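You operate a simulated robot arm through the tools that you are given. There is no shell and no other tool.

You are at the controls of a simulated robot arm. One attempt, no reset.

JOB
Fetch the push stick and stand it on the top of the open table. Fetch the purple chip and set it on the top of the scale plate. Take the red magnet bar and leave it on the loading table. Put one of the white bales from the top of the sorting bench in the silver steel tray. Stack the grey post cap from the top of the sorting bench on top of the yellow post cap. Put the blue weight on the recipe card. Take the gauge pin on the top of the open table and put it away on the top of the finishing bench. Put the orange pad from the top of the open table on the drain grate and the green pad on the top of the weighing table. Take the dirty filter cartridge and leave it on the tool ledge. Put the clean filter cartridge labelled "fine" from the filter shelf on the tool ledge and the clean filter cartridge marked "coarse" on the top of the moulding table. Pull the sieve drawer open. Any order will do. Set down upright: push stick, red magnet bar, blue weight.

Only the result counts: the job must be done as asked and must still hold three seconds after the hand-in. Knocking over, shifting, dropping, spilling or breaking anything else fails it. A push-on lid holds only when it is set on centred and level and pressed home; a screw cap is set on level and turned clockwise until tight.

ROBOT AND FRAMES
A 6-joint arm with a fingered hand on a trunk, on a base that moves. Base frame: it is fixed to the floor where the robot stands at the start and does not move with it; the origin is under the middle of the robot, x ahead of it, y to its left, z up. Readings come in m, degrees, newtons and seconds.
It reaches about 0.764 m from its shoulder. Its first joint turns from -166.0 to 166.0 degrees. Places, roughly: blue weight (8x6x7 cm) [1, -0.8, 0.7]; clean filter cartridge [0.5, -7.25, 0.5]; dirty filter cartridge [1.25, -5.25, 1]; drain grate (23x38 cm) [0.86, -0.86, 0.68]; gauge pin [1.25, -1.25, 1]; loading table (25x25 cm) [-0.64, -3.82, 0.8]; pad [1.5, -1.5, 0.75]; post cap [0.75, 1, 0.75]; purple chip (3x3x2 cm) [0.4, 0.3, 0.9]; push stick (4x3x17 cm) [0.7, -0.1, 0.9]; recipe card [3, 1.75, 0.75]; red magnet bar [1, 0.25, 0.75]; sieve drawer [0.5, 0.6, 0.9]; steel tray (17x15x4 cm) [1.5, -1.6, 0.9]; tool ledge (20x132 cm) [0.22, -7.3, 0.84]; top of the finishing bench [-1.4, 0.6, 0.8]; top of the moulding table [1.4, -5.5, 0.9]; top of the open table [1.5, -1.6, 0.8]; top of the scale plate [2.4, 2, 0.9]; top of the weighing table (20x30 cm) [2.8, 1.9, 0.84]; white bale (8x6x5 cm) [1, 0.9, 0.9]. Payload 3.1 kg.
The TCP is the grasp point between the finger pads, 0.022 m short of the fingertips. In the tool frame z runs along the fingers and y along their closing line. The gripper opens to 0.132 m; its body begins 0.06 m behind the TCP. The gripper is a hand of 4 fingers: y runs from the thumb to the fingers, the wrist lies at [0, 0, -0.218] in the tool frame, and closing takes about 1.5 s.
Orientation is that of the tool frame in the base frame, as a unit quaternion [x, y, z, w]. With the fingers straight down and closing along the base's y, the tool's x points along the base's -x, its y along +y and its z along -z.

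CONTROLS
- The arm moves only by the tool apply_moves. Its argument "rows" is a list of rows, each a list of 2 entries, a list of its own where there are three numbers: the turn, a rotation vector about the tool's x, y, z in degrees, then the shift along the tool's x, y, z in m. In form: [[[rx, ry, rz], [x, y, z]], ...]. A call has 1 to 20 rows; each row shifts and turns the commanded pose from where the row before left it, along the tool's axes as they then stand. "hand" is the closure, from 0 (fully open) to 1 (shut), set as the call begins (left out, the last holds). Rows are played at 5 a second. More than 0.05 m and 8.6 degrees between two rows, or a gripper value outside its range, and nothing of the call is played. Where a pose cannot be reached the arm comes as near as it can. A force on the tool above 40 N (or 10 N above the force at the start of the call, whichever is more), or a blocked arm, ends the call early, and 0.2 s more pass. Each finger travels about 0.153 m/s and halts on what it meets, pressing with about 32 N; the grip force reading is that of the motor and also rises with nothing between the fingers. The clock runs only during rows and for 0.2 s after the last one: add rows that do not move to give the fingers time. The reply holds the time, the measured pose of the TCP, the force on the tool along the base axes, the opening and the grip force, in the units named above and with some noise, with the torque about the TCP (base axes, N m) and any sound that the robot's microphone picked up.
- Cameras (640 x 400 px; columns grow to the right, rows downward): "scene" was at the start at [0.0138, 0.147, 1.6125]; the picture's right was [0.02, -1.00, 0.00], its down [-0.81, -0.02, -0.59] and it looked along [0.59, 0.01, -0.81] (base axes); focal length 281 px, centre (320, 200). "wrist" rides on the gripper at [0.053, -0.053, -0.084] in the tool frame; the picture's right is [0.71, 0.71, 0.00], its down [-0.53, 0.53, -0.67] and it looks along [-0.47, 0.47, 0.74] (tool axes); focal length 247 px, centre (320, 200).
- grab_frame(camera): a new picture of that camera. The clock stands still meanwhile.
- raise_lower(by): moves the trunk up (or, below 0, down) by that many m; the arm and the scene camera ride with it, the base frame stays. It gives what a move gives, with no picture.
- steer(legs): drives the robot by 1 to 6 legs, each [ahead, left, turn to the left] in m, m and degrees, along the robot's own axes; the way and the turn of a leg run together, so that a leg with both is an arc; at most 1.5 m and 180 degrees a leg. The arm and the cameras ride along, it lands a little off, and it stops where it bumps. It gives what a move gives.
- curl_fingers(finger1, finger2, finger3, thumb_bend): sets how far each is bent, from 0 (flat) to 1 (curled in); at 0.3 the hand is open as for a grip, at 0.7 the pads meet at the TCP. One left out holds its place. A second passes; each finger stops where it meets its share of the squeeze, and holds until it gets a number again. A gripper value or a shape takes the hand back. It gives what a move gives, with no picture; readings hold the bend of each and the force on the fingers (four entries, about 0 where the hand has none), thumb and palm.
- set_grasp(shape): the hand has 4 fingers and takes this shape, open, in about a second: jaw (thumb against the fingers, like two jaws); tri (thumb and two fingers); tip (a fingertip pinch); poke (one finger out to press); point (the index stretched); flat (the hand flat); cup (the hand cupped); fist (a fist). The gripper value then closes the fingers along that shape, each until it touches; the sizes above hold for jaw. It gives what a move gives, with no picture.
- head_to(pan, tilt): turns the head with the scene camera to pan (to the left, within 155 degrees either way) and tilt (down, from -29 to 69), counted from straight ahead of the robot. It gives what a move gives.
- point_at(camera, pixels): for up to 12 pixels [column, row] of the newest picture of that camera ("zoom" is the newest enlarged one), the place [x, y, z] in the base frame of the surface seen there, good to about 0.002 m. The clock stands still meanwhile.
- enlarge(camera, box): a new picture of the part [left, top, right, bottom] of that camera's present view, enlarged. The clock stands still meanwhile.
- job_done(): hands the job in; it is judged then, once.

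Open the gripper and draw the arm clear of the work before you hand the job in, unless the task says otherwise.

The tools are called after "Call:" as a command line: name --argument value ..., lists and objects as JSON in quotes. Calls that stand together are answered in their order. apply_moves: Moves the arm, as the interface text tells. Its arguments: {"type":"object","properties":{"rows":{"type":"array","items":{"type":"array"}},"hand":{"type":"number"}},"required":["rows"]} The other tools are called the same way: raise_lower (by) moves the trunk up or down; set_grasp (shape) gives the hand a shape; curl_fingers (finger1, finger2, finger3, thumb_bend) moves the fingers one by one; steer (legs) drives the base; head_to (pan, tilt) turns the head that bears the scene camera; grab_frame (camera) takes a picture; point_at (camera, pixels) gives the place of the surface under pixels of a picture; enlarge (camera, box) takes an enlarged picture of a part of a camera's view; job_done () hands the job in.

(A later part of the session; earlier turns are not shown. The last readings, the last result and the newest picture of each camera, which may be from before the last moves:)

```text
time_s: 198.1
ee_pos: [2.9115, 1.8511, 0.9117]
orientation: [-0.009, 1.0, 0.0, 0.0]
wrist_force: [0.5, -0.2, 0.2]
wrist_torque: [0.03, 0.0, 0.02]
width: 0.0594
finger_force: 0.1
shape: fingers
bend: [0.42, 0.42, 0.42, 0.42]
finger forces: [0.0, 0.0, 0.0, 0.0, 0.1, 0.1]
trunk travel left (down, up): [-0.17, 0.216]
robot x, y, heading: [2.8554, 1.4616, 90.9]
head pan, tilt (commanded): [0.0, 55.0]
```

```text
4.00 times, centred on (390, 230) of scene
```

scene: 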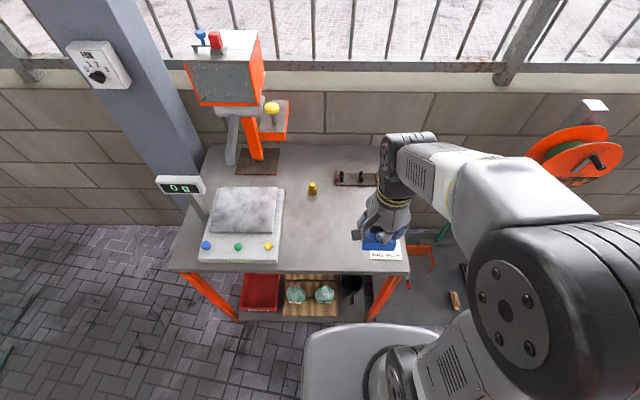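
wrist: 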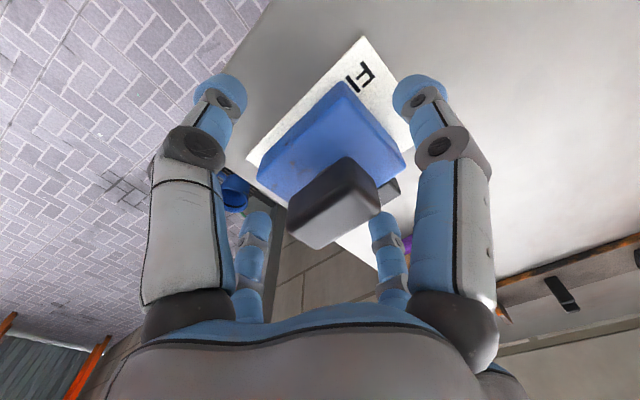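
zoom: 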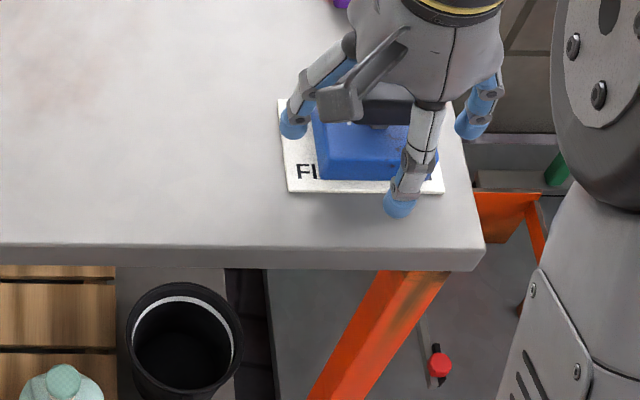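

The blue weight stands on the card. I lift the hand clear and check.

Call:
apply_moves --rows '[[[0, 0, 0], [0, 0, -0.02]], [[0, 0, 0], [0, 0, -0.04]], [[0, 0, 0], [0, 0, -0.045]], [[0, 0, 0], [0, 0, -0.045]], [[0, 0, 0], [0, 0, -0.03]]]'

Call:
apply_moves --rows '[[[0, 0, 0], [0.02, -0.035, 0]], [[0, 0, 0], [0.02, -0.035, 0]], [[0, 0, 0], [0.02, -0.035, 0]]]' --hand 0

Call:
enlarge --camera "scene" --box '[200, 100, 450, 280]'

```text
time_s: 199.3
ee_pos: [2.9101, 1.8516, 1.0945]
orientation: [-0.01, 1.0, 0.0, 0.0]
wrist_force: [0.4, -0.4, -0.7]
wrist_torque: [-0.02, -0.02, -0.04]
width: 0.0598
finger_force: 0.0
shape: fingers
bend: [0.42, 0.42, 0.42, 0.42]
finger forces: [0.0, 0.0, 0.1, 0.0, 0.1, 0.0]
trunk travel left (down, up): [-0.17, 0.216]
robot x, y, heading: [2.8526, 1.4615, 91.0]
head pan, tilt (commanded): [0.0, 55.0]
```

```text
time_s: 200.1
ee_pos: [2.85, 1.743, 1.0937]
orientation: [-0.01, 1.0, 0.0, 0.001]
wrist_force: [0.3, -0.4, 0.8]
wrist_torque: [-0.02, -0.02, 0.01]
width: 0.1319
finger_force: 0.1
shape: jaw
bend: [0.3, 0.3, 0.3, 0.3]
finger forces: [0.1, 0.0, 0.0, 0.0, 0.0, 0.1]
trunk travel left (down, up): [-0.17, 0.216]
robot x, y, heading: [2.8515, 1.4571, 90.9]
head pan, tilt (commanded): [0.0, 55.0]
```

```text
2.22 times, centred on (325, 190) of scene
```

zoom: 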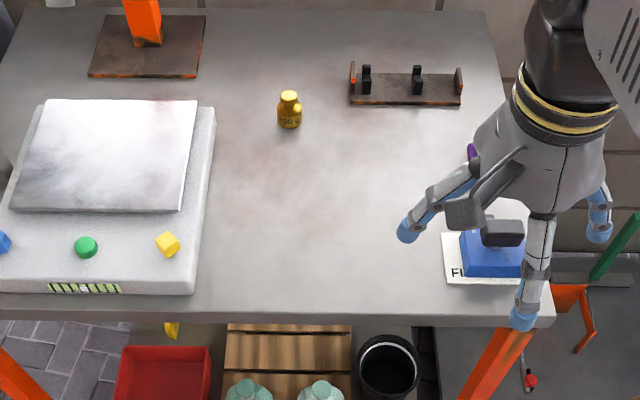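

Blue weight placed. I measure the free table area and the scale plate for later.

Call:
point_at --camera "zoom" --pixels '[[330, 230], [280, 200], [340, 290], [60, 110], [185, 110], [30, 205], [180, 205], [110, 155], [290, 120], [405, 100], [240, 280], [400, 270]]'

```text
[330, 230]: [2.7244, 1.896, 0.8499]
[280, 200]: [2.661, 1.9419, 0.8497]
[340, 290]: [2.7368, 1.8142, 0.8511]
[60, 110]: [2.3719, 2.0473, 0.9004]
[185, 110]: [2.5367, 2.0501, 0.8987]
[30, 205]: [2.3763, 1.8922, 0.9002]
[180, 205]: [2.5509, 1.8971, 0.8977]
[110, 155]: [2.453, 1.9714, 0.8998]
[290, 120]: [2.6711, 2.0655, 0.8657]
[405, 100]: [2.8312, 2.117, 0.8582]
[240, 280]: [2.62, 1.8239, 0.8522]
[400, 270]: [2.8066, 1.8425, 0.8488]
```

Now I drive back to the open table's left side: left along the table, back along x≈1.78, turn to face −y, and approach.

Call:
steer --legs '[[0, 1.07, -0.9], [-1.5, 0, 0], [0, 0, 180], [0.68, 0, 0], [0, -0.36, 0]]'

Call:
head_to --pan 0 --tilt 50

Call:
grab_frame --camera "scene"

```text
time_s: 225.2
ee_pos: [1.3546, -0.9868, 1.0938]
orientation: [1.0, -0.018, 0.0, 0.0]
wrist_force: [-0.3, 0.5, -0.5]
wrist_torque: [-0.02, 0.02, 0.01]
width: 0.1318
finger_force: 0.1
shape: jaw
bend: [0.3, 0.3, 0.3, 0.3]
finger forces: [0.1, 0.0, 0.1, 0.1, 0.0, 0.0]
trunk travel left (down, up): [-0.17, 0.216]
robot x, y, heading: [1.3727, -0.7043, -92.1]
head pan, tilt (commanded): [0.0, 55.0]
```

```text
time_s: 225.8
ee_pos: [1.3545, -0.9862, 1.0934]
orientation: [1.0, -0.017, 0.0, -0.001]
wrist_force: [0.5, 0.1, -0.3]
wrist_torque: [0.02, 0.01, -0.02]
width: 0.132
finger_force: 0.0
shape: jaw
bend: [0.3, 0.3, 0.3, 0.3]
finger forces: [0.0, 0.0, 0.0, 0.0, 0.1, 0.0]
trunk travel left (down, up): [-0.17, 0.216]
robot x, y, heading: [1.3669, -0.6993, -92.2]
head pan, tilt (commanded): [0.0, 50.0]
```

```text
taken
```

scene: 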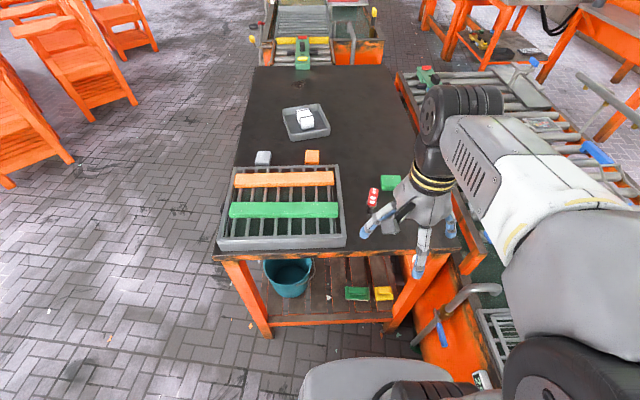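

I zoom to measure the green pad, gauge pin, and the table's near edge.

Call:
enlarge --camera "scene" --box '[340, 140, 440, 240]'

Call:
point_at --camera "scene" --pixels '[[390, 182], [382, 178], [399, 178], [382, 188], [398, 189], [374, 190], [373, 200], [371, 206], [312, 156], [345, 256], [440, 262], [480, 290]]'

```text
4.00 times, centred on (390, 190) of scene
```

zoom: 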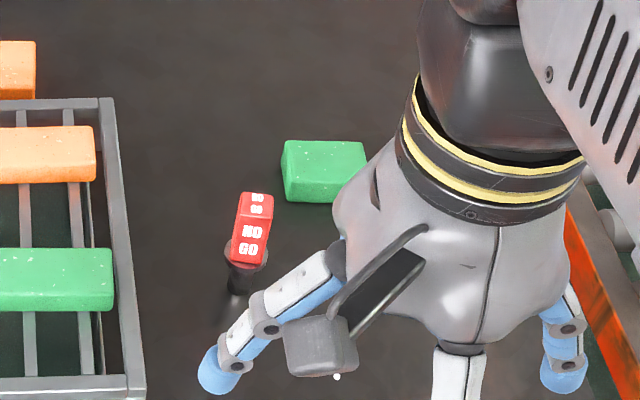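

```text
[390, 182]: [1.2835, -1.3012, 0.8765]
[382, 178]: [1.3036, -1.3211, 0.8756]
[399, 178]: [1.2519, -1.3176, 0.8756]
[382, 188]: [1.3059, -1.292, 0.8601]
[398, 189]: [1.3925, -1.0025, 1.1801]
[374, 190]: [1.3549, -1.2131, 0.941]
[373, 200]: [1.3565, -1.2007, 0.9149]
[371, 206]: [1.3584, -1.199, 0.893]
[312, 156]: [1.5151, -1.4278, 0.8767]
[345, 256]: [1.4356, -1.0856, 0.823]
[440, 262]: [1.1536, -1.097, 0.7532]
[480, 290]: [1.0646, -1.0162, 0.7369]
```

Table edge is y≈−1.085; green pad at ≈[1.279,−1.31], pin standing at [1.356,−1.206]. I move forward to y≈−0.82 and position the hand above the pad with half-closed fingers.

Call:
steer --legs '[[0.11, 0, 2.0]]'

Call:
curl_fingers --finger1 0.4 --finger2 0.4 --finger3 0.4 --thumb_bend 0.4

```text
time_s: 227.0
ee_pos: [1.3624, -1.0978, 1.094]
orientation: [1.0, 0.0, -0.001, -0.001]
wrist_force: [0.3, -0.9, 0.7]
wrist_torque: [0.01, -0.01, -0.03]
width: 0.1319
finger_force: 0.0
shape: jaw
bend: [0.3, 0.3, 0.3, 0.3]
finger forces: [0.0, 0.0, 0.1, 0.1, 0.0, 0.1]
trunk travel left (down, up): [-0.17, 0.216]
robot x, y, heading: [1.3659, -0.8126, -90.0]
head pan, tilt (commanded): [0.0, 50.0]
```

```text
time_s: 228.0
ee_pos: [1.362, -1.0961, 1.0933]
orientation: [1.0, 0.0, 0.0, 0.0]
wrist_force: [0.7, 0.0, 0.8]
wrist_torque: [-0.01, 0.02, -0.02]
width: 0.0651
finger_force: 0.1
shape: fingers
bend: [0.4, 0.4, 0.4, 0.4]
finger forces: [0.0, 0.0, 0.1, 0.0, 0.1, 0.0]
trunk travel left (down, up): [-0.17, 0.216]
robot x, y, heading: [1.3693, -0.8136, -89.9]
head pan, tilt (commanded): [0.0, 50.0]
```

I move above the pad and look with the wrist camera.

Call:
apply_moves --rows '[[[0, 0, 0], [-0.0166, 0.0424, 0]], [[0, 0, 0], [-0.0166, 0.0424, 0]], [[0, 0, 0], [-0.0166, 0.0424, 0]], [[0, 0, 0], [-0.0166, 0.0424, 0]], [[0, 0, 0], [-0.0166, 0.0424, 0]]]'

Call:
grab_frame --camera "wrist"

Call:
enlarge --camera "wrist" --box '[260, 20, 400, 120]'

```text
time_s: 229.2
ee_pos: [1.2771, -1.3123, 1.0808]
orientation: [1.0, 0.0, 0.001, -0.005]
wrist_force: [0.6, -1.1, 0.4]
wrist_torque: [0.0, 0.02, -0.02]
width: 0.065
finger_force: 0.1
shape: fingers
bend: [0.4, 0.4, 0.4, 0.4]
finger forces: [0.0, 0.0, 0.0, 0.0, 0.0, 0.1]
out of reach, approached as far as the arm can: row 5
trunk travel left (down, up): [-0.17, 0.216]
robot x, y, heading: [1.3676, -0.8111, -90.0]
head pan, tilt (commanded): [0.0, 50.0]
```

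```text
taken
```

wrist: 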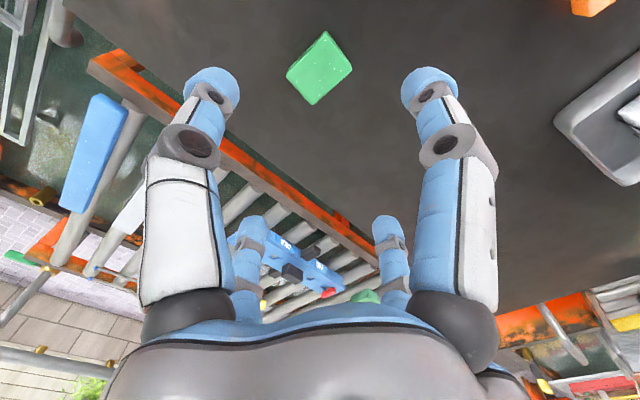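

```text
4.00 times, centred on (330, 70) of wrist
```

zoom: 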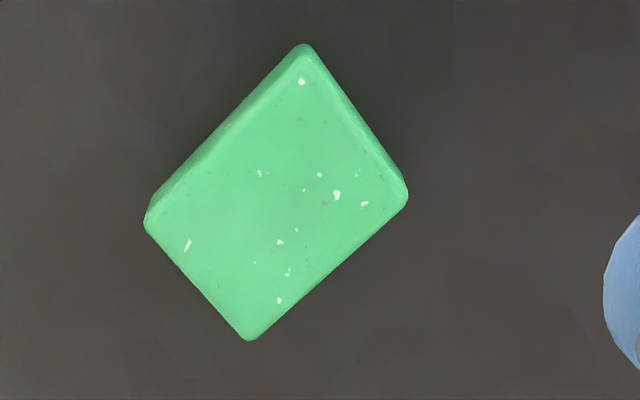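

I point at the pad's top corners for pose.

Call:
point_at --camera "zoom" --pixels '[[303, 75], [395, 195], [250, 325], [160, 222], [278, 200]]'

```text
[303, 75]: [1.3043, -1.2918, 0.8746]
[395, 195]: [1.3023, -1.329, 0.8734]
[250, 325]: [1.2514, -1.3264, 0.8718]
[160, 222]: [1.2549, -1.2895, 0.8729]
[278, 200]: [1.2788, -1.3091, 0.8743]
```

Pad centre [1.278,−1.309], axis-aligned. I descend to z≈0.880 and close.

Call:
apply_moves --rows '[[[0, 0, 0], [0, 0, 0.045]], [[0, 0, 0], [0, 0, 0.045]], [[0, 0, 0], [0, 0, 0.045]], [[0, 0, 0], [0, 0, 0.045]], [[0, 0, 0], [-0.001, 0.0, 0.02]], [[0, 0, 0], [0, 0, 0.013]]]'

Call:
grab_frame --camera "wrist"

```text
time_s: 230.8
ee_pos: [1.277, -1.3111, 0.8768]
orientation: [1.0, 0.001, -0.001, 0.007]
wrist_force: [0.9, -1.0, 15.1]
wrist_torque: [0.62, -0.29, -0.07]
width: 0.0674
finger_force: 7.2
shape: fingers
bend: [0.39, 0.4, 0.4, 0.39]
finger forces: [4.3, 0.0, 0.2, 0.0, 10.1, 0.1]
trunk travel left (down, up): [-0.17, 0.216]
robot x, y, heading: [1.3648, -0.8147, -90.1]
head pan, tilt (commanded): [0.0, 50.0]
stopped in row 6: the force on the tool passed its limit at 45 N (the readings are from after the stop); the commanded pose is now the measured one
```

```text
taken
```

wrist: 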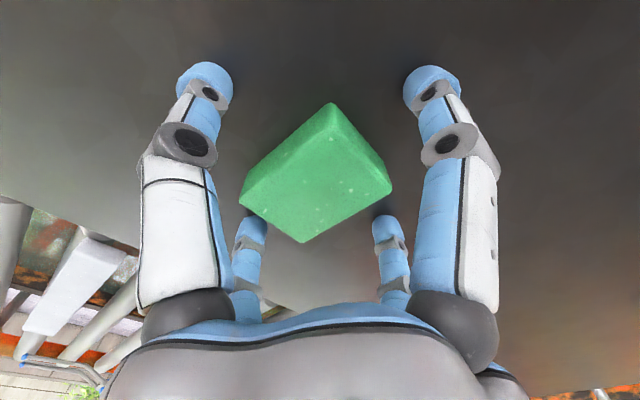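

The fingertips touched the table (45 N). I raise 4 mm, correct the 0.8° tilt, and close.

Call:
apply_moves --rows '[[[0, 0, 0], [0, 0, -0.004]], [[0.8, 0, 0], [0, 0, 0]]]'

Call:
curl_fingers --finger1 0.7 --finger2 0.7 --finger3 0.7 --thumb_bend 0.7

Call:
grab_frame --camera "wrist"

```text
time_s: 231.4
ee_pos: [1.277, -1.3116, 0.8775]
orientation: [1.0, 0.001, -0.002, -0.003]
wrist_force: [0.2, 0.6, 0.4]
wrist_torque: [0.01, 0.04, 0.0]
width: 0.0652
finger_force: 0.1
shape: fingers
bend: [0.4, 0.4, 0.4, 0.4]
finger forces: [0.1, 0.0, 0.0, 0.0, 0.0, 0.1]
trunk travel left (down, up): [-0.17, 0.216]
robot x, y, heading: [1.3685, -0.8116, -90.1]
head pan, tilt (commanded): [0.0, 50.0]
```

```text
time_s: 232.4
ee_pos: [1.2768, -1.3123, 0.8791]
orientation: [1.0, 0.001, -0.002, 0.0]
wrist_force: [2.5, -3.8, 12.4]
wrist_torque: [-0.09, -0.61, -0.15]
width: 0.031
finger_force: 24.9
shape: fingers
bend: [0.52, 0.59, 0.55, 0.58]
finger forces: [20.1, 8.2, 8.1, 0.0, 13.9, 0.0]
trunk travel left (down, up): [-0.17, 0.216]
robot x, y, heading: [1.3652, -0.8114, -89.9]
head pan, tilt (commanded): [0.0, 50.0]
```

```text
taken
```

wrist: 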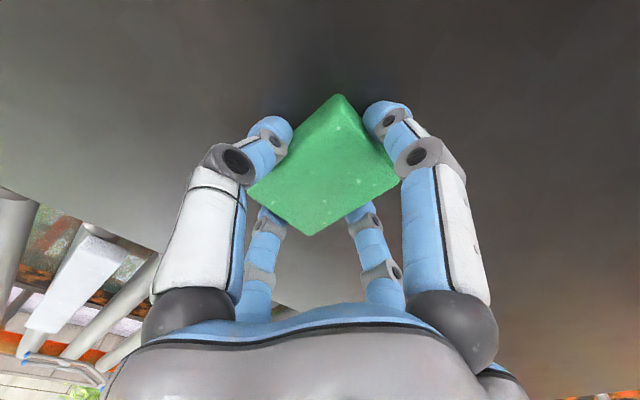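

Held. I lift the pad and check.

Call:
apply_moves --rows '[[[0, 0, 0], [0, 0, -0.015]], [[0, 0, 0], [0, 0, -0.035]], [[0, 0, 0], [0, 0, -0.045]], [[0, 0, 0], [0, 0, -0.045]], [[0, 0, 0], [0, -0.03, -0.03]], [[0, 0, 0], [0.01, -0.04, 0]], [[0, 0, 0], [0.02, -0.04, 0]], [[0, 0, 0], [0.02, -0.04, 0]]]'

Call:
grab_frame --camera "wrist"

```text
time_s: 234.2
ee_pos: [1.3309, -1.1591, 1.0502]
orientation: [1.0, 0.001, -0.002, -0.001]
wrist_force: [1.0, 0.6, -0.7]
wrist_torque: [-0.02, -0.02, -0.02]
width: 0.0308
finger_force: 19.2
shape: fingers
bend: [0.52, 0.59, 0.55, 0.59]
finger forces: [8.4, 8.3, 8.5, 0.0, 13.6, 0.0]
trunk travel left (down, up): [-0.17, 0.216]
robot x, y, heading: [1.3674, -0.8138, -89.9]
head pan, tilt (commanded): [0.0, 50.0]
```

```text
taken
```

wrist: 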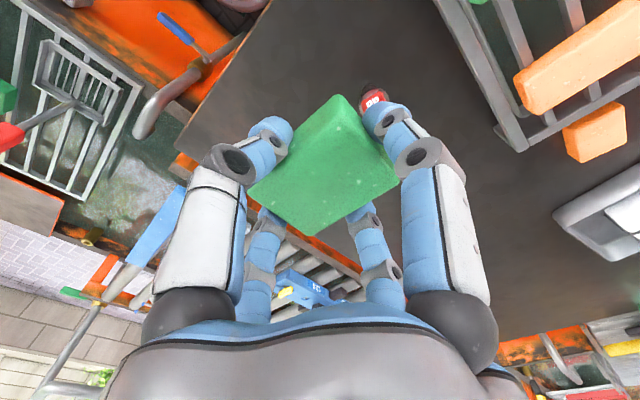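

Held firmly. I drive to the weighing table again.

Call:
steer --legs '[[-0.2, 0, 0], [0, 0.41, 0], [0, 0, 180], [1.5, 0, 0], [0.6, 0, 0], [0, -0.6, 0]]'

Call:
head_to --pan -20 --tilt 50

Call:
grab_frame --camera "scene"

```text
time_s: 235.5
ee_pos: [1.3475, -1.0486, 1.0492]
orientation: [1.0, 0.019, -0.002, -0.001]
wrist_force: [0.3, -0.7, -0.7]
wrist_torque: [0.0, 0.02, 0.04]
width: 0.0306
finger_force: 19.2
shape: fingers
bend: [0.52, 0.59, 0.55, 0.59]
finger forces: [8.4, 8.3, 8.5, 0.0, 13.5, 0.1]
trunk travel left (down, up): [-0.17, 0.216]
robot x, y, heading: [1.367, -0.6953, -88.1]
head pan, tilt (commanded): [0.0, 50.0]
stopped in leg 1: the robot was blocked; the commanded pose is now the measured one
```

```text
time_s: 236.3
ee_pos: [1.3452, -1.0466, 1.0489]
orientation: [1.0, 0.018, -0.002, -0.001]
wrist_force: [0.4, 0.2, -0.4]
wrist_torque: [0.0, 0.0, 0.02]
width: 0.0308
finger_force: 19.0
shape: fingers
bend: [0.52, 0.59, 0.55, 0.59]
finger forces: [8.4, 8.3, 8.5, 0.0, 13.6, 0.0]
trunk travel left (down, up): [-0.17, 0.216]
robot x, y, heading: [1.3683, -0.6975, -88.1]
head pan, tilt (commanded): [-20.0, 50.0]
```

```text
taken
```

scene: 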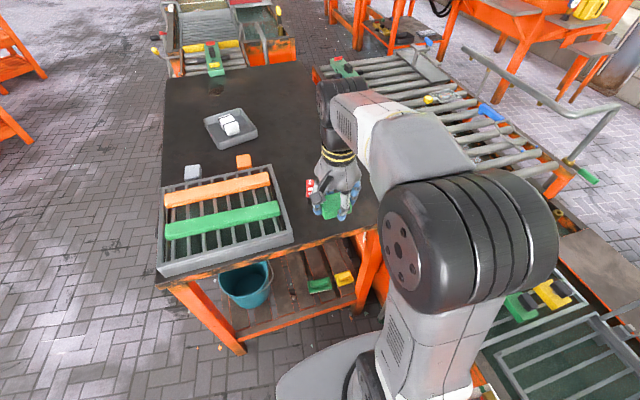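

Something lies just behind (y≈−0.46). I arrived along y≈−0.70, so I leave the same way: strafe left first.

Call:
steer --legs '[[0.01, 0.42, -2], [0, 0, 180], [1.5, 0, 0], [0.63, 0, 0], [0, -0.6, 0]]'

Call:
head_to --pan -20 --tilt 50

Call:
grab_frame --camera "scene"

```text
time_s: 259.4
ee_pos: [2.5986, 1.726, 1.049]
orientation: [0.036, 0.999, -0.001, 0.002]
wrist_force: [0.0, 0.0, -1.2]
wrist_torque: [0.02, -0.02, -0.01]
width: 0.0302
finger_force: 19.1
shape: fingers
bend: [0.52, 0.59, 0.55, 0.59]
finger forces: [8.5, 8.4, 8.6, 0.0, 13.0, 0.0]
trunk travel left (down, up): [-0.17, 0.216]
robot x, y, heading: [2.5349, 1.3809, 85.7]
head pan, tilt (commanded): [-20.0, 50.0]
```

```text
time_s: 259.9
ee_pos: [2.5995, 1.7273, 1.0502]
orientation: [0.036, 0.999, -0.001, 0.002]
wrist_force: [0.0, 0.1, -1.1]
wrist_torque: [-0.02, 0.0, 0.04]
width: 0.0304
finger_force: 18.9
shape: fingers
bend: [0.52, 0.59, 0.55, 0.59]
finger forces: [8.5, 8.5, 8.5, 0.1, 13.0, 0.0]
trunk travel left (down, up): [-0.17, 0.216]
robot x, y, heading: [2.5338, 1.3817, 85.7]
head pan, tilt (commanded): [-20.0, 50.0]
```

```text
taken
```

scene: 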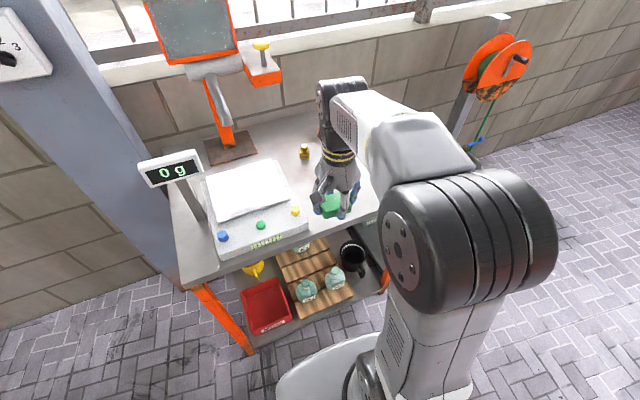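

I adjust to about (2.68,1.46) heading 90°.

Call:
steer --legs '[[0.07, -0.15, 4.3]]'

```text
time_s: 261.4
ee_pos: [2.7257, 1.794, 1.0494]
orientation: [-0.002, 1.0, -0.001, 0.001]
wrist_force: [-0.5, 0.3, -0.7]
wrist_torque: [-0.01, 0.02, -0.03]
width: 0.0306
finger_force: 19.4
shape: fingers
bend: [0.52, 0.59, 0.55, 0.59]
finger forces: [8.5, 8.5, 8.6, 0.0, 13.0, 0.0]
trunk travel left (down, up): [-0.17, 0.216]
robot x, y, heading: [2.6901, 1.4468, 90.1]
head pan, tilt (commanded): [-20.0, 50.0]
```

I move above [2.755,1.885] and descend.

Call:
apply_moves --rows '[[[0, 0, 0], [-0.0145, 0.0455, 0]], [[0, 0, 0], [-0.0145, 0.0455, 0]], [[0, 0, 0], [0, 0, 0.045]], [[0, 0, 0], [0, 0, 0.045]], [[0, 0, 0], [0, 0, 0.045]], [[0, 0, 0], [0, 0, 0.025]]]'

Call:
grab_frame --camera "wrist"

```text
time_s: 262.8
ee_pos: [2.7547, 1.8853, 0.8896]
orientation: [-0.003, 1.0, -0.001, 0.002]
wrist_force: [0.1, 0.2, 0.4]
wrist_torque: [0.01, -0.01, -0.03]
width: 0.0301
finger_force: 19.6
shape: fingers
bend: [0.52, 0.59, 0.55, 0.59]
finger forces: [8.4, 8.5, 8.4, 0.0, 13.0, 0.0]
trunk travel left (down, up): [-0.17, 0.216]
robot x, y, heading: [2.6862, 1.443, 90.2]
head pan, tilt (commanded): [-20.0, 50.0]
```

```text
taken
```

wrist: 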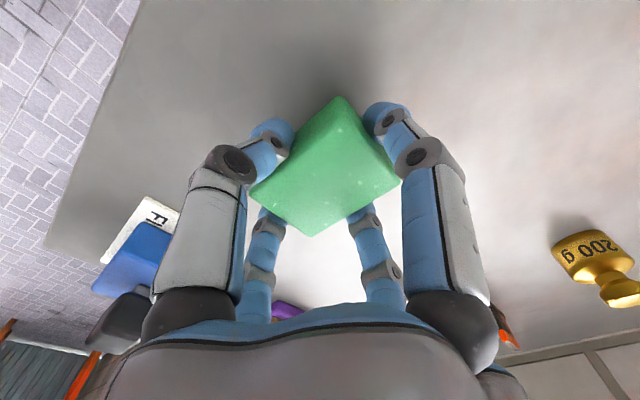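

I lower to contact in small steps.

Call:
apply_moves --rows '[[[0, 0, 0], [0, 0, 0.005]], [[0, 0, 0], [0, 0, 0.003]]]'

Call:
apply_moves --rows '[[[0, 0, 0], [0, 0, 0.002]], [[0, 0, 0], [0, 0, 0]]]'

```text
time_s: 263.4
ee_pos: [2.7544, 1.8827, 0.8799]
orientation: [-0.003, 1.0, -0.001, 0.002]
wrist_force: [-0.1, 0.8, -0.6]
wrist_torque: [0.01, 0.05, 0.0]
width: 0.0301
finger_force: 19.0
shape: fingers
bend: [0.52, 0.59, 0.55, 0.59]
finger forces: [8.5, 8.6, 8.5, 0.1, 13.0, 0.0]
trunk travel left (down, up): [-0.17, 0.216]
robot x, y, heading: [2.6892, 1.4456, 90.3]
head pan, tilt (commanded): [-20.0, 50.0]
```

```text
time_s: 264.0
ee_pos: [2.7534, 1.8836, 0.8793]
orientation: [-0.003, 1.0, -0.001, 0.002]
wrist_force: [-0.1, -0.3, 3.9]
wrist_torque: [0.01, 0.18, 0.03]
width: 0.0302
finger_force: 21.8
shape: fingers
bend: [0.52, 0.59, 0.55, 0.59]
finger forces: [13.0, 8.4, 8.4, 0.0, 13.1, 0.1]
trunk travel left (down, up): [-0.17, 0.216]
robot x, y, heading: [2.6902, 1.4415, 90.1]
head pan, tilt (commanded): [-20.0, 50.0]
```

Contact. I open the fingers, then lift.

Call:
curl_fingers --finger1 0.42 --finger2 0.45 --finger3 0.42 --thumb_bend 0.45

Call:
apply_moves --rows '[[[0, 0, 0], [0, 0, -0.01]], [[0, 0, 0], [0, 0, -0.03]], [[0, 0, 0], [0, 0, -0.04]], [[0, 0, 0], [0, 0, -0.045]], [[0, 0, 0], [0, 0, -0.045]], [[0, 0, 0], [0.01, -0.04, 0]], [[0, 0, 0], [0.01, -0.04, 0]]]'

Call:
grab_frame --camera "scene"

```text
time_s: 265.0
ee_pos: [2.7559, 1.8844, 0.8795]
orientation: [-0.003, 1.0, -0.001, 0.002]
wrist_force: [0.0, -0.4, -0.3]
wrist_torque: [0.01, 0.03, -0.02]
width: 0.0559
finger_force: 0.1
shape: fingers
bend: [0.42, 0.45, 0.42, 0.45]
finger forces: [0.1, 0.0, 0.0, 0.0, 0.0, 0.1]
trunk travel left (down, up): [-0.17, 0.216]
robot x, y, heading: [2.6873, 1.4441, 90.1]
head pan, tilt (commanded): [-20.0, 50.0]
```

```text
time_s: 266.6
ee_pos: [2.7343, 1.8025, 1.0495]
orientation: [-0.002, 1.0, -0.001, 0.003]
wrist_force: [0.2, -0.5, 0.1]
wrist_torque: [0.02, 0.01, 0.01]
width: 0.056
finger_force: 0.1
shape: fingers
bend: [0.42, 0.45, 0.42, 0.45]
finger forces: [0.0, 0.0, 0.0, 0.1, 0.0, 0.0]
trunk travel left (down, up): [-0.17, 0.216]
robot x, y, heading: [2.6902, 1.4456, 90.3]
head pan, tilt (commanded): [-20.0, 50.0]
```

```text
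taken
```

scene: 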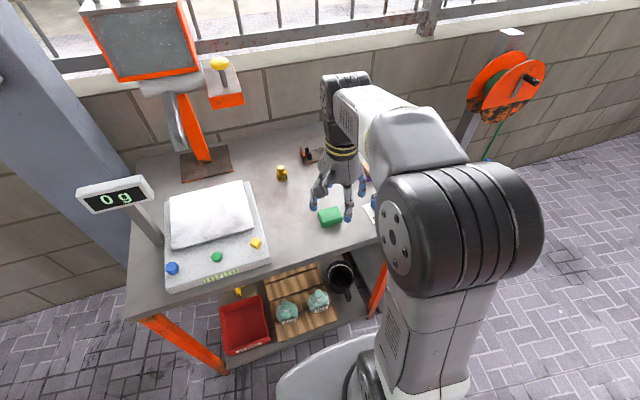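

Green pad is on the weighing table. Now to the open table's +x side for the orange pad.

Call:
steer --legs '[[0, 0.91, 0], [0, 0, 90], [0, 1.5, 0], [0, 0.5, 0], [-0.28, 0, 0], [0, 0.4, 0]]'

Call:
head_to --pan 15 --tilt 50

Call:
grab_frame --camera "scene"

```text
time_s: 288.4
ee_pos: [1.7472, -0.9084, 1.0502]
orientation: [0.713, -0.701, -0.001, -0.002]
wrist_force: [0.8, 1.0, 0.2]
wrist_torque: [0.03, 0.0, 0.05]
width: 0.0563
finger_force: 0.0
shape: fingers
bend: [0.42, 0.45, 0.42, 0.45]
finger forces: [0.1, 0.1, 0.0, 0.0, 0.0, 0.0]
trunk travel left (down, up): [-0.17, 0.216]
robot x, y, heading: [2.1056, -0.9471, -179.2]
head pan, tilt (commanded): [-20.0, 50.0]
```

```text
time_s: 289.4
ee_pos: [1.7466, -0.9063, 1.0509]
orientation: [0.714, -0.7, 0.0, -0.002]
wrist_force: [-0.5, 0.4, 0.0]
wrist_torque: [0.01, 0.0, 0.04]
width: 0.056
finger_force: 0.1
shape: fingers
bend: [0.42, 0.45, 0.42, 0.45]
finger forces: [0.0, 0.1, 0.1, 0.0, 0.0, 0.0]
trunk travel left (down, up): [-0.17, 0.216]
robot x, y, heading: [2.1059, -0.9493, -179.2]
head pan, tilt (commanded): [15.0, 50.0]
```

```text
taken
```

scene: 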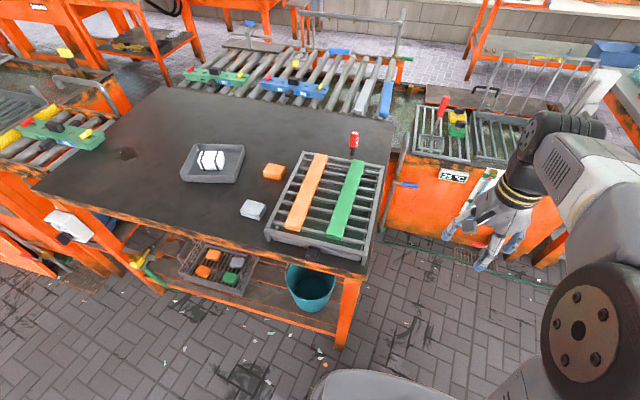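

I zoom in on the orange pad, grey pad and rack edges.

Call:
enlarge --camera "scene" --box '[220, 130, 340, 240]'

Call:
point_at --camera "zoom" --pixels '[[285, 152], [245, 140], [300, 140], [330, 160], [280, 170], [340, 190], [365, 150], [290, 260], [260, 350], [185, 290], [235, 275], [320, 320]]'

```text
3.64 times, centred on (280, 185) of scene
```

zoom: 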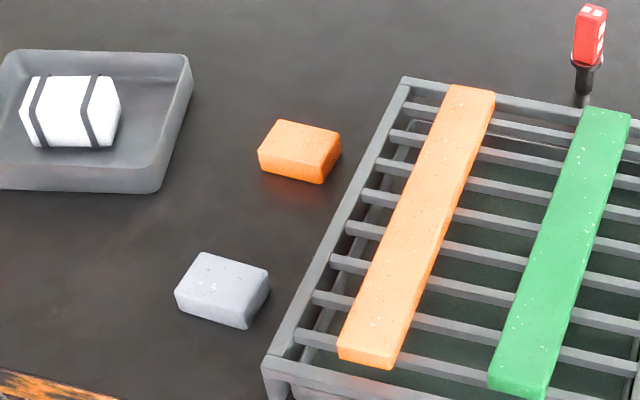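

```text
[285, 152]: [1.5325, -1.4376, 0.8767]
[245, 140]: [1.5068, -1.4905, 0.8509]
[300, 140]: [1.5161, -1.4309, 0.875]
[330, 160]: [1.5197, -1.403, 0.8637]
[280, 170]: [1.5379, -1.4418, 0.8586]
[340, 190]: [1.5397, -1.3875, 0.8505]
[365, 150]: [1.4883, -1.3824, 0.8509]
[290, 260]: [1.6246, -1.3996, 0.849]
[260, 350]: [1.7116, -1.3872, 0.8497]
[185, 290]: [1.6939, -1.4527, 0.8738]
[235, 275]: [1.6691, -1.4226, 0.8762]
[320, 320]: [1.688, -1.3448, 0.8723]
```

I get the pad corners and the rack rim position.

Call:
point_at --camera "zoom" --pixels '[[279, 123], [337, 137], [325, 160], [264, 147], [302, 142], [392, 112], [375, 150], [357, 195], [404, 82], [330, 250], [345, 215], [400, 100]]'

```text
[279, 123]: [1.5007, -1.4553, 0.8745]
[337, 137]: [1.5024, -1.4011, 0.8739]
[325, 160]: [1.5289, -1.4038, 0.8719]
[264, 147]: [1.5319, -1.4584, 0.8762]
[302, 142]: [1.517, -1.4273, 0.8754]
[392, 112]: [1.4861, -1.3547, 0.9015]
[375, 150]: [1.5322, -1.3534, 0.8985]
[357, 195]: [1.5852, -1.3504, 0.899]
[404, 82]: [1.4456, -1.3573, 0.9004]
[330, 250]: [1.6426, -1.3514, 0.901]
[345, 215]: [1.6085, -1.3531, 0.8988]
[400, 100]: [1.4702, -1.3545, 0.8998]
```

Orange pad centre [1.516,−1.430], 4 cm from the rack side. I drive to about (2.03,−1.43).

Call:
steer --legs '[[0, 0.48, -0.8], [0.07, 0, 0]]'

Call:
curl_fingers --finger1 0.4 --finger2 0.4 --finger3 0.4 --thumb_bend 0.4

```text
time_s: 293.1
ee_pos: [1.6819, -1.3912, 1.0501]
orientation: [0.71, -0.705, -0.001, -0.002]
wrist_force: [0.4, 0.1, 0.3]
wrist_torque: [0.02, 0.01, -0.01]
width: 0.0562
finger_force: 0.1
shape: fingers
bend: [0.42, 0.45, 0.42, 0.45]
finger forces: [0.0, 0.1, 0.0, 0.0, 0.1, 0.1]
trunk travel left (down, up): [-0.17, 0.216]
robot x, y, heading: [2.0447, -1.4397, -179.7]
head pan, tilt (commanded): [15.0, 50.0]
stopped in leg 2: the robot was blocked; the commanded pose is now the measured one
```

```text
time_s: 294.1
ee_pos: [1.6827, -1.3912, 1.0503]
orientation: [0.709, -0.705, 0.0, -0.002]
wrist_force: [0.2, 0.1, -0.5]
wrist_torque: [-0.01, 0.02, 0.0]
width: 0.0642
finger_force: 0.0
shape: fingers
bend: [0.4, 0.4, 0.4, 0.4]
finger forces: [0.1, 0.1, 0.1, 0.0, 0.0, 0.0]
trunk travel left (down, up): [-0.17, 0.216]
robot x, y, heading: [2.0429, -1.4339, -179.8]
head pan, tilt (commanded): [15.0, 50.0]
```

The base touched a protrusion at x≈2.045 (still within reach). I lower slightly, extend over the orange pad, and look.

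Call:
apply_moves --rows '[[[0, 0, 0], [0, 0, 0.045]], [[0, 0, 0], [0.01, 0.0417, 0]], [[0, 0, 0], [0.01, 0.0417, 0]], [[0, 0, 0], [0.01, 0.0417, 0]], [[0, 0, 0], [0.01, 0.0417, 0]]]'

Call:
grab_frame --camera "wrist"

Call:
enlarge --camera "wrist" --box '[250, 20, 410, 140]'

```text
time_s: 295.3
ee_pos: [1.5147, -1.4309, 1.0039]
orientation: [0.709, -0.705, 0.002, -0.005]
wrist_force: [0.6, -0.4, 0.0]
wrist_torque: [0.03, -0.01, -0.03]
width: 0.0643
finger_force: 0.2
shape: fingers
bend: [0.4, 0.4, 0.4, 0.4]
finger forces: [0.1, 0.0, 0.1, 0.0, 0.1, 0.1]
trunk travel left (down, up): [-0.17, 0.216]
robot x, y, heading: [2.0408, -1.4355, -179.8]
head pan, tilt (commanded): [15.0, 50.0]
```

```text
taken
```

wrist: 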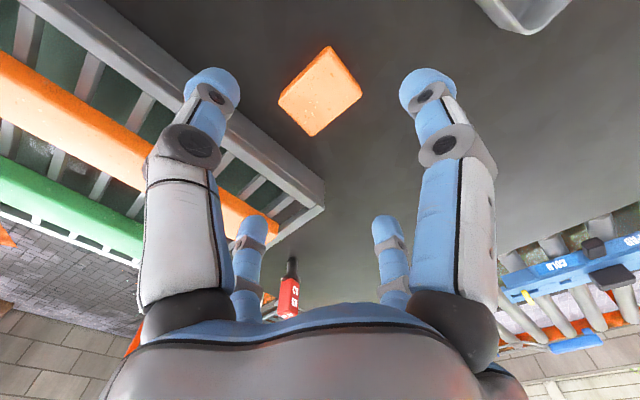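

```text
3.33 times, centred on (330, 80) of wrist
```

zoom: 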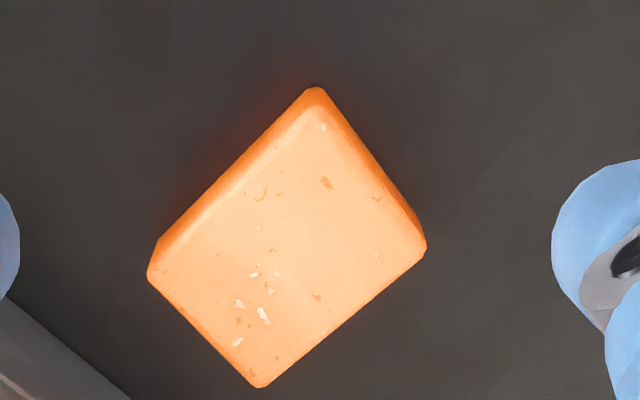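

Aligned within ~2 mm. I descend to z≈0.882 and close.

Call:
apply_moves --rows '[[[0, 0, 0], [0.001, -0.001, 0.045]], [[0, 0, 0], [0, 0, 0.045]], [[0, 0, 0], [0, 0, 0.02]], [[0, 0, 0], [0, 0, 0.012]]]'

Call:
curl_fingers --finger1 0.7 --finger2 0.7 --finger3 0.7 --thumb_bend 0.7

Call:
grab_frame --camera "wrist"

```text
time_s: 296.3
ee_pos: [1.5181, -1.4336, 0.8812]
orientation: [0.71, -0.704, -0.001, -0.001]
wrist_force: [-0.5, -0.1, 0.0]
wrist_torque: [-0.03, 0.0, 0.01]
width: 0.0645
finger_force: 0.1
shape: fingers
bend: [0.4, 0.4, 0.4, 0.4]
finger forces: [0.0, 0.1, 0.0, 0.1, 0.0, 0.1]
trunk travel left (down, up): [-0.17, 0.216]
robot x, y, heading: [2.0429, -1.4382, -179.7]
head pan, tilt (commanded): [15.0, 50.0]
```

```text
time_s: 297.3
ee_pos: [1.5181, -1.4342, 0.8814]
orientation: [0.709, -0.705, 0.0, -0.002]
wrist_force: [0.6, 0.9, -0.4]
wrist_torque: [0.0, 0.02, 0.0]
width: 0.027
finger_force: 19.2
shape: fingers
bend: [0.54, 0.57, 0.54, 0.6]
finger forces: [8.5, 9.0, 8.4, 0.0, 11.7, 0.0]
trunk travel left (down, up): [-0.17, 0.216]
robot x, y, heading: [2.0446, -1.4362, -179.5]
head pan, tilt (commanded): [15.0, 50.0]
```

```text
taken
```

wrist: 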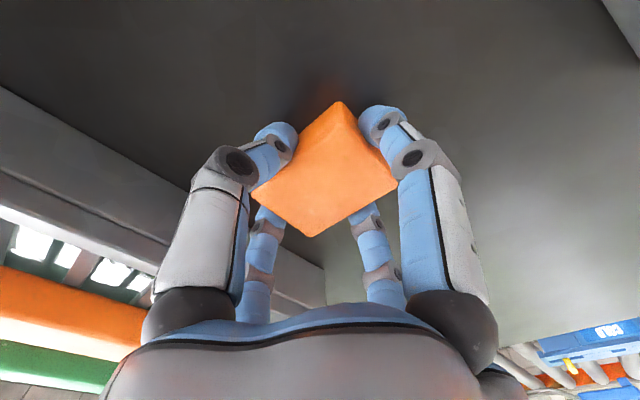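

Held. I lift, retract, and drive to the grate station.

Call:
apply_moves --rows '[[[0, 0, 0], [0, 0, -0.02]], [[0, 0, 0], [0, 0, -0.04]], [[0, 0, 0], [0, 0, -0.045]], [[0, 0, 0], [0, -0.02, -0.04]], [[0, 0, 0], [0, -0.045, 0]], [[0, 0, 0], [0, -0.045, 0]], [[0, 0, 0], [0, -0.045, 0]]]'

Call:
steer --legs '[[-0.03, 0, 0], [0, -0.68, -0.5], [0.68, 0, 0]]'

Call:
head_to --pan 5 --tilt 60

Call:
grab_frame --camera "scene"

Call:
grab_frame --camera "wrist"

```text
time_s: 298.9
ee_pos: [1.6738, -1.4329, 1.0259]
orientation: [0.709, -0.705, 0.0, -0.002]
wrist_force: [-0.3, -0.5, -0.8]
wrist_torque: [0.03, 0.02, -0.03]
width: 0.0267
finger_force: 18.8
shape: fingers
bend: [0.54, 0.57, 0.54, 0.6]
finger forces: [8.4, 9.0, 8.3, 0.0, 11.3, 0.0]
trunk travel left (down, up): [-0.17, 0.216]
robot x, y, heading: [2.0399, -1.4367, -179.5]
head pan, tilt (commanded): [15.0, 50.0]
```

```text
time_s: 306.3
ee_pos: [1.0417, -0.7469, 1.0249]
orientation: [-0.7, 0.714, 0.0, 0.003]
wrist_force: [-0.7, -0.4, -0.7]
wrist_torque: [0.02, 0.0, 0.01]
width: 0.0267
finger_force: 19.0
shape: fingers
bend: [0.54, 0.57, 0.54, 0.6]
finger forces: [8.4, 9.1, 8.4, 0.0, 11.4, 0.0]
trunk travel left (down, up): [-0.17, 0.216]
robot x, y, heading: [1.4121, -0.7575, 178.8]
head pan, tilt (commanded): [15.0, 50.0]
```

```text
time_s: 307.0
ee_pos: [1.0423, -0.7462, 1.0237]
orientation: [-0.7, 0.714, 0.001, 0.002]
wrist_force: [0.1, 0.1, -1.1]
wrist_torque: [-0.01, -0.01, 0.02]
width: 0.0264
finger_force: 18.8
shape: fingers
bend: [0.54, 0.57, 0.54, 0.6]
finger forces: [8.3, 9.0, 8.3, 0.1, 11.4, 0.0]
trunk travel left (down, up): [-0.17, 0.216]
robot x, y, heading: [1.4176, -0.7588, 178.8]
head pan, tilt (commanded): [5.0, 60.0]
```

```text
taken
```

scene: 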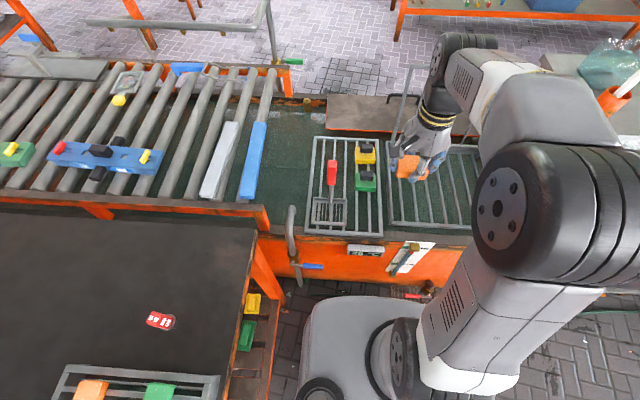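

```text
taken
```

wrist: 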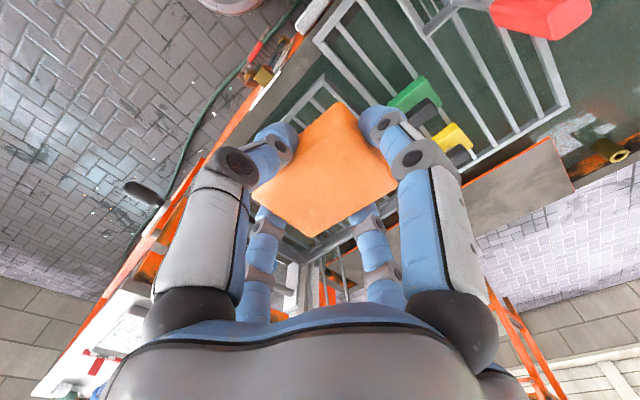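

I zoom on the grate around the free spot (right lower corner) and measure bars, fork, and the adjacent frame.

Call:
enlarge --camera "scene" --box '[300, 125, 420, 245]'

Call:
point_at --camera "zoom" --pixels '[[230, 360], [320, 280], [350, 300], [415, 300], [425, 345], [445, 300], [470, 320], [310, 335], [240, 320], [270, 250], [200, 150], [350, 130]]'

```text
3.33 times, centred on (360, 185) of scene
```

zoom: 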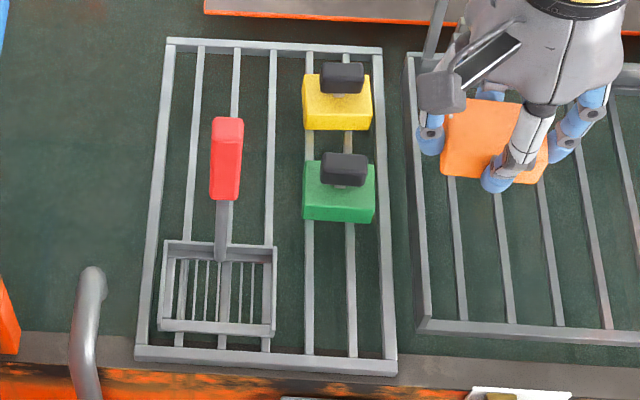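

```text
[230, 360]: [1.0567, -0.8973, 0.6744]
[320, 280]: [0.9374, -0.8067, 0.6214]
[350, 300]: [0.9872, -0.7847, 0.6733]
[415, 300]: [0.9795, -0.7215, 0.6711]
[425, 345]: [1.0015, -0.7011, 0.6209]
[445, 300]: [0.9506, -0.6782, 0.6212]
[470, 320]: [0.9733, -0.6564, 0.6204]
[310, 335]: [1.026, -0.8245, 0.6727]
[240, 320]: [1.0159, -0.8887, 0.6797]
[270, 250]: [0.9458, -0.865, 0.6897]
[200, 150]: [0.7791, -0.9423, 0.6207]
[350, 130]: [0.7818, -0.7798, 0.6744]
```

The free spot lies between the fork basket (y −0.86) and the grate's right rail (y −0.75), bars at y≈−0.785 and −0.825. I move above [0.994,−0.803] and lower.

Call:
apply_moves --rows '[[[0, 0, 0], [0.029, 0.0235, 0]], [[0, 0, 0], [0.029, 0.0235, 0]]]'

Call:
raise_lower --by -0.15

Call:
apply_moves --rows '[[[0, 0, 0], [0, 0, 0.045]], [[0, 0, 0], [0, 0, 0.045]]]'

Call:
grab_frame --camera "wrist"

Call:
grab_frame --camera "scene"

```text
time_s: 307.6
ee_pos: [0.9926, -0.8039, 1.0247]
orientation: [-0.701, 0.713, 0.002, 0.002]
wrist_force: [-1.1, -0.4, -1.1]
wrist_torque: [-0.03, -0.07, -0.02]
width: 0.0265
finger_force: 18.5
shape: fingers
bend: [0.54, 0.57, 0.54, 0.6]
finger forces: [8.4, 9.1, 8.3, 0.0, 11.5, 0.0]
trunk travel left (down, up): [-0.17, 0.216]
robot x, y, heading: [1.4152, -0.7563, 178.7]
head pan, tilt (commanded): [5.0, 60.0]
```

```text
time_s: 309.4
ee_pos: [0.9934, -0.8028, 0.8735]
orientation: [-0.7, 0.714, 0.001, 0.002]
wrist_force: [0.0, 0.3, -0.8]
wrist_torque: [0.02, 0.01, 0.03]
width: 0.0267
finger_force: 18.4
shape: fingers
bend: [0.54, 0.57, 0.54, 0.6]
finger forces: [8.4, 9.0, 8.3, 0.0, 11.4, 0.0]
trunk travel left (down, up): [-0.02, 0.366]
robot x, y, heading: [1.4099, -0.7566, 178.6]
head pan, tilt (commanded): [5.0, 60.0]
```

```text
time_s: 310.0
ee_pos: [0.9941, -0.8011, 0.7813]
orientation: [-0.702, 0.712, 0.0, 0.003]
wrist_force: [0.1, 1.2, -1.0]
wrist_torque: [-0.01, -0.01, 0.0]
width: 0.0265
finger_force: 18.7
shape: fingers
bend: [0.54, 0.57, 0.54, 0.61]
finger forces: [8.3, 9.0, 8.3, 0.0, 11.2, 0.0]
trunk travel left (down, up): [-0.02, 0.366]
robot x, y, heading: [1.4171, -0.7586, 178.8]
head pan, tilt (commanded): [5.0, 60.0]
```

```text
taken
```

wrist: 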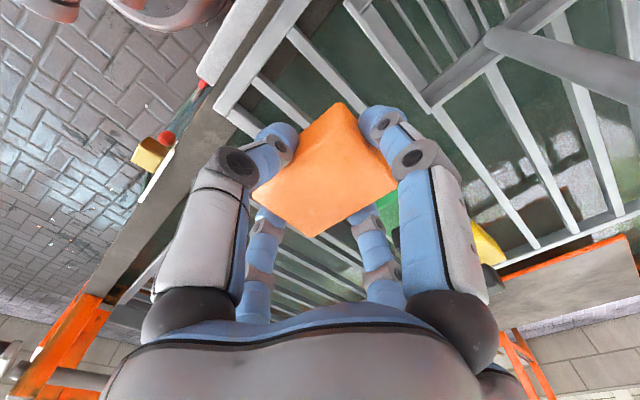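

```text
taken
```

scene: 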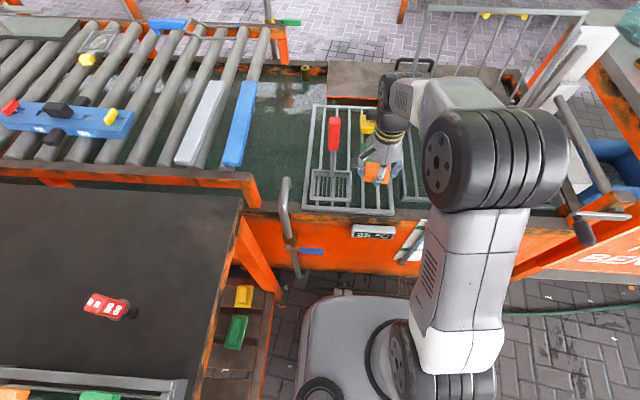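

Looks good. I descend further in decreasing steps.

Call:
apply_moves --rows '[[[0, 0, 0], [0, 0, 0.03]], [[0, 0, 0], [0, 0, 0.02]], [[0, 0, 0], [0, 0, 0.015]], [[0, 0, 0], [0, 0, 0.004]]]'

Call:
grab_frame --camera "wrist"

```text
time_s: 311.0
ee_pos: [0.9942, -0.8016, 0.7147]
orientation: [-0.701, 0.713, 0.001, 0.002]
wrist_force: [-0.7, 0.8, 0.3]
wrist_torque: [0.0, -0.02, -0.03]
width: 0.0266
finger_force: 18.5
shape: fingers
bend: [0.54, 0.57, 0.54, 0.61]
finger forces: [8.4, 9.1, 8.3, 0.0, 11.3, 0.0]
trunk travel left (down, up): [-0.02, 0.366]
robot x, y, heading: [1.4092, -0.7539, 178.8]
head pan, tilt (commanded): [5.0, 60.0]
```

```text
taken
```

wrist: 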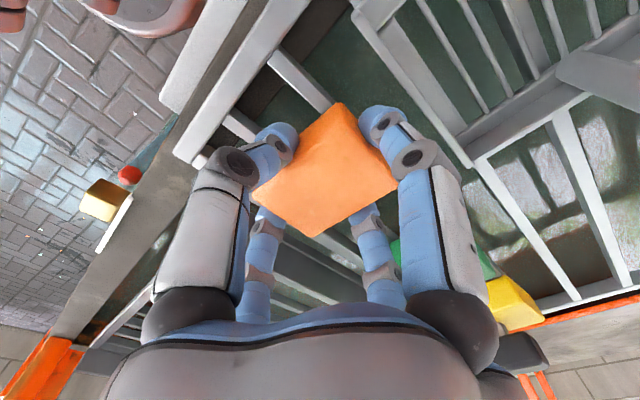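

Call:
apply_moves --rows '[[[0, 0, 0], [0, 0, 0.004]], [[0, 0, 0], [0, 0, 0.003]]]'

Call:
apply_moves --rows '[[[0, 0, 0], [0, 0, 0.003]], [[0, 0, 0], [0, 0, 0]]]'

```text
time_s: 311.6
ee_pos: [0.9958, -0.8017, 0.707]
orientation: [-0.701, 0.713, 0.001, 0.002]
wrist_force: [-0.1, -0.5, -0.4]
wrist_torque: [0.0, -0.01, 0.0]
width: 0.0264
finger_force: 19.0
shape: fingers
bend: [0.54, 0.57, 0.54, 0.61]
finger forces: [8.4, 9.1, 8.3, 0.0, 11.3, 0.0]
trunk travel left (down, up): [-0.02, 0.366]
robot x, y, heading: [1.4141, -0.757, 178.6]
head pan, tilt (commanded): [5.0, 60.0]
```

```text
time_s: 312.2
ee_pos: [0.9948, -0.8018, 0.7062]
orientation: [-0.701, 0.713, 0.001, 0.001]
wrist_force: [1.6, -0.1, 9.0]
wrist_torque: [0.0, 0.04, 0.01]
width: 0.0265
finger_force: 19.4
shape: fingers
bend: [0.54, 0.57, 0.54, 0.61]
finger forces: [8.3, 9.1, 8.7, 0.0, 12.3, 0.1]
trunk travel left (down, up): [-0.02, 0.366]
robot x, y, heading: [1.4117, -0.7615, 179.0]
head pan, tilt (commanded): [5.0, 60.0]
```

Contact at 9 N. I open with finger 1 (next to the fork) only slightly.

Call:
curl_fingers --finger1 0.51 --finger2 0.47 --finger3 0.5 --thumb_bend 0.5

Call:
grab_frame --camera "wrist"

```text
time_s: 313.2
ee_pos: [0.994, -0.8018, 0.7039]
orientation: [-0.701, 0.713, 0.0, 0.002]
wrist_force: [0.6, 0.3, -0.8]
wrist_torque: [0.02, 0.02, 0.01]
width: 0.0391
finger_force: 0.1
shape: fingers
bend: [0.51, 0.47, 0.5, 0.5]
finger forces: [0.0, 0.1, 0.0, 0.0, 0.0, 0.0]
trunk travel left (down, up): [-0.02, 0.366]
robot x, y, heading: [1.4129, -0.7598, 178.5]
head pan, tilt (commanded): [5.0, 60.0]
```

```text
taken
```

wrist: 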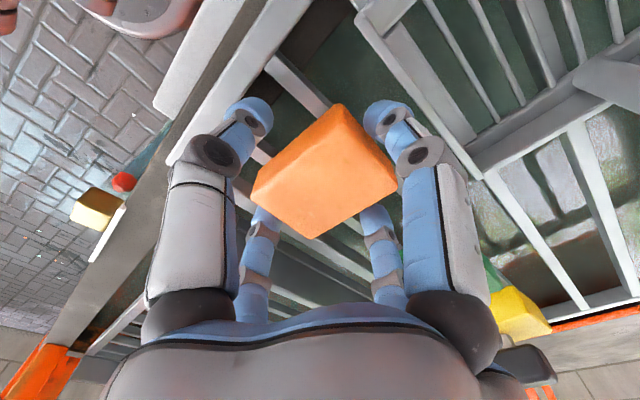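

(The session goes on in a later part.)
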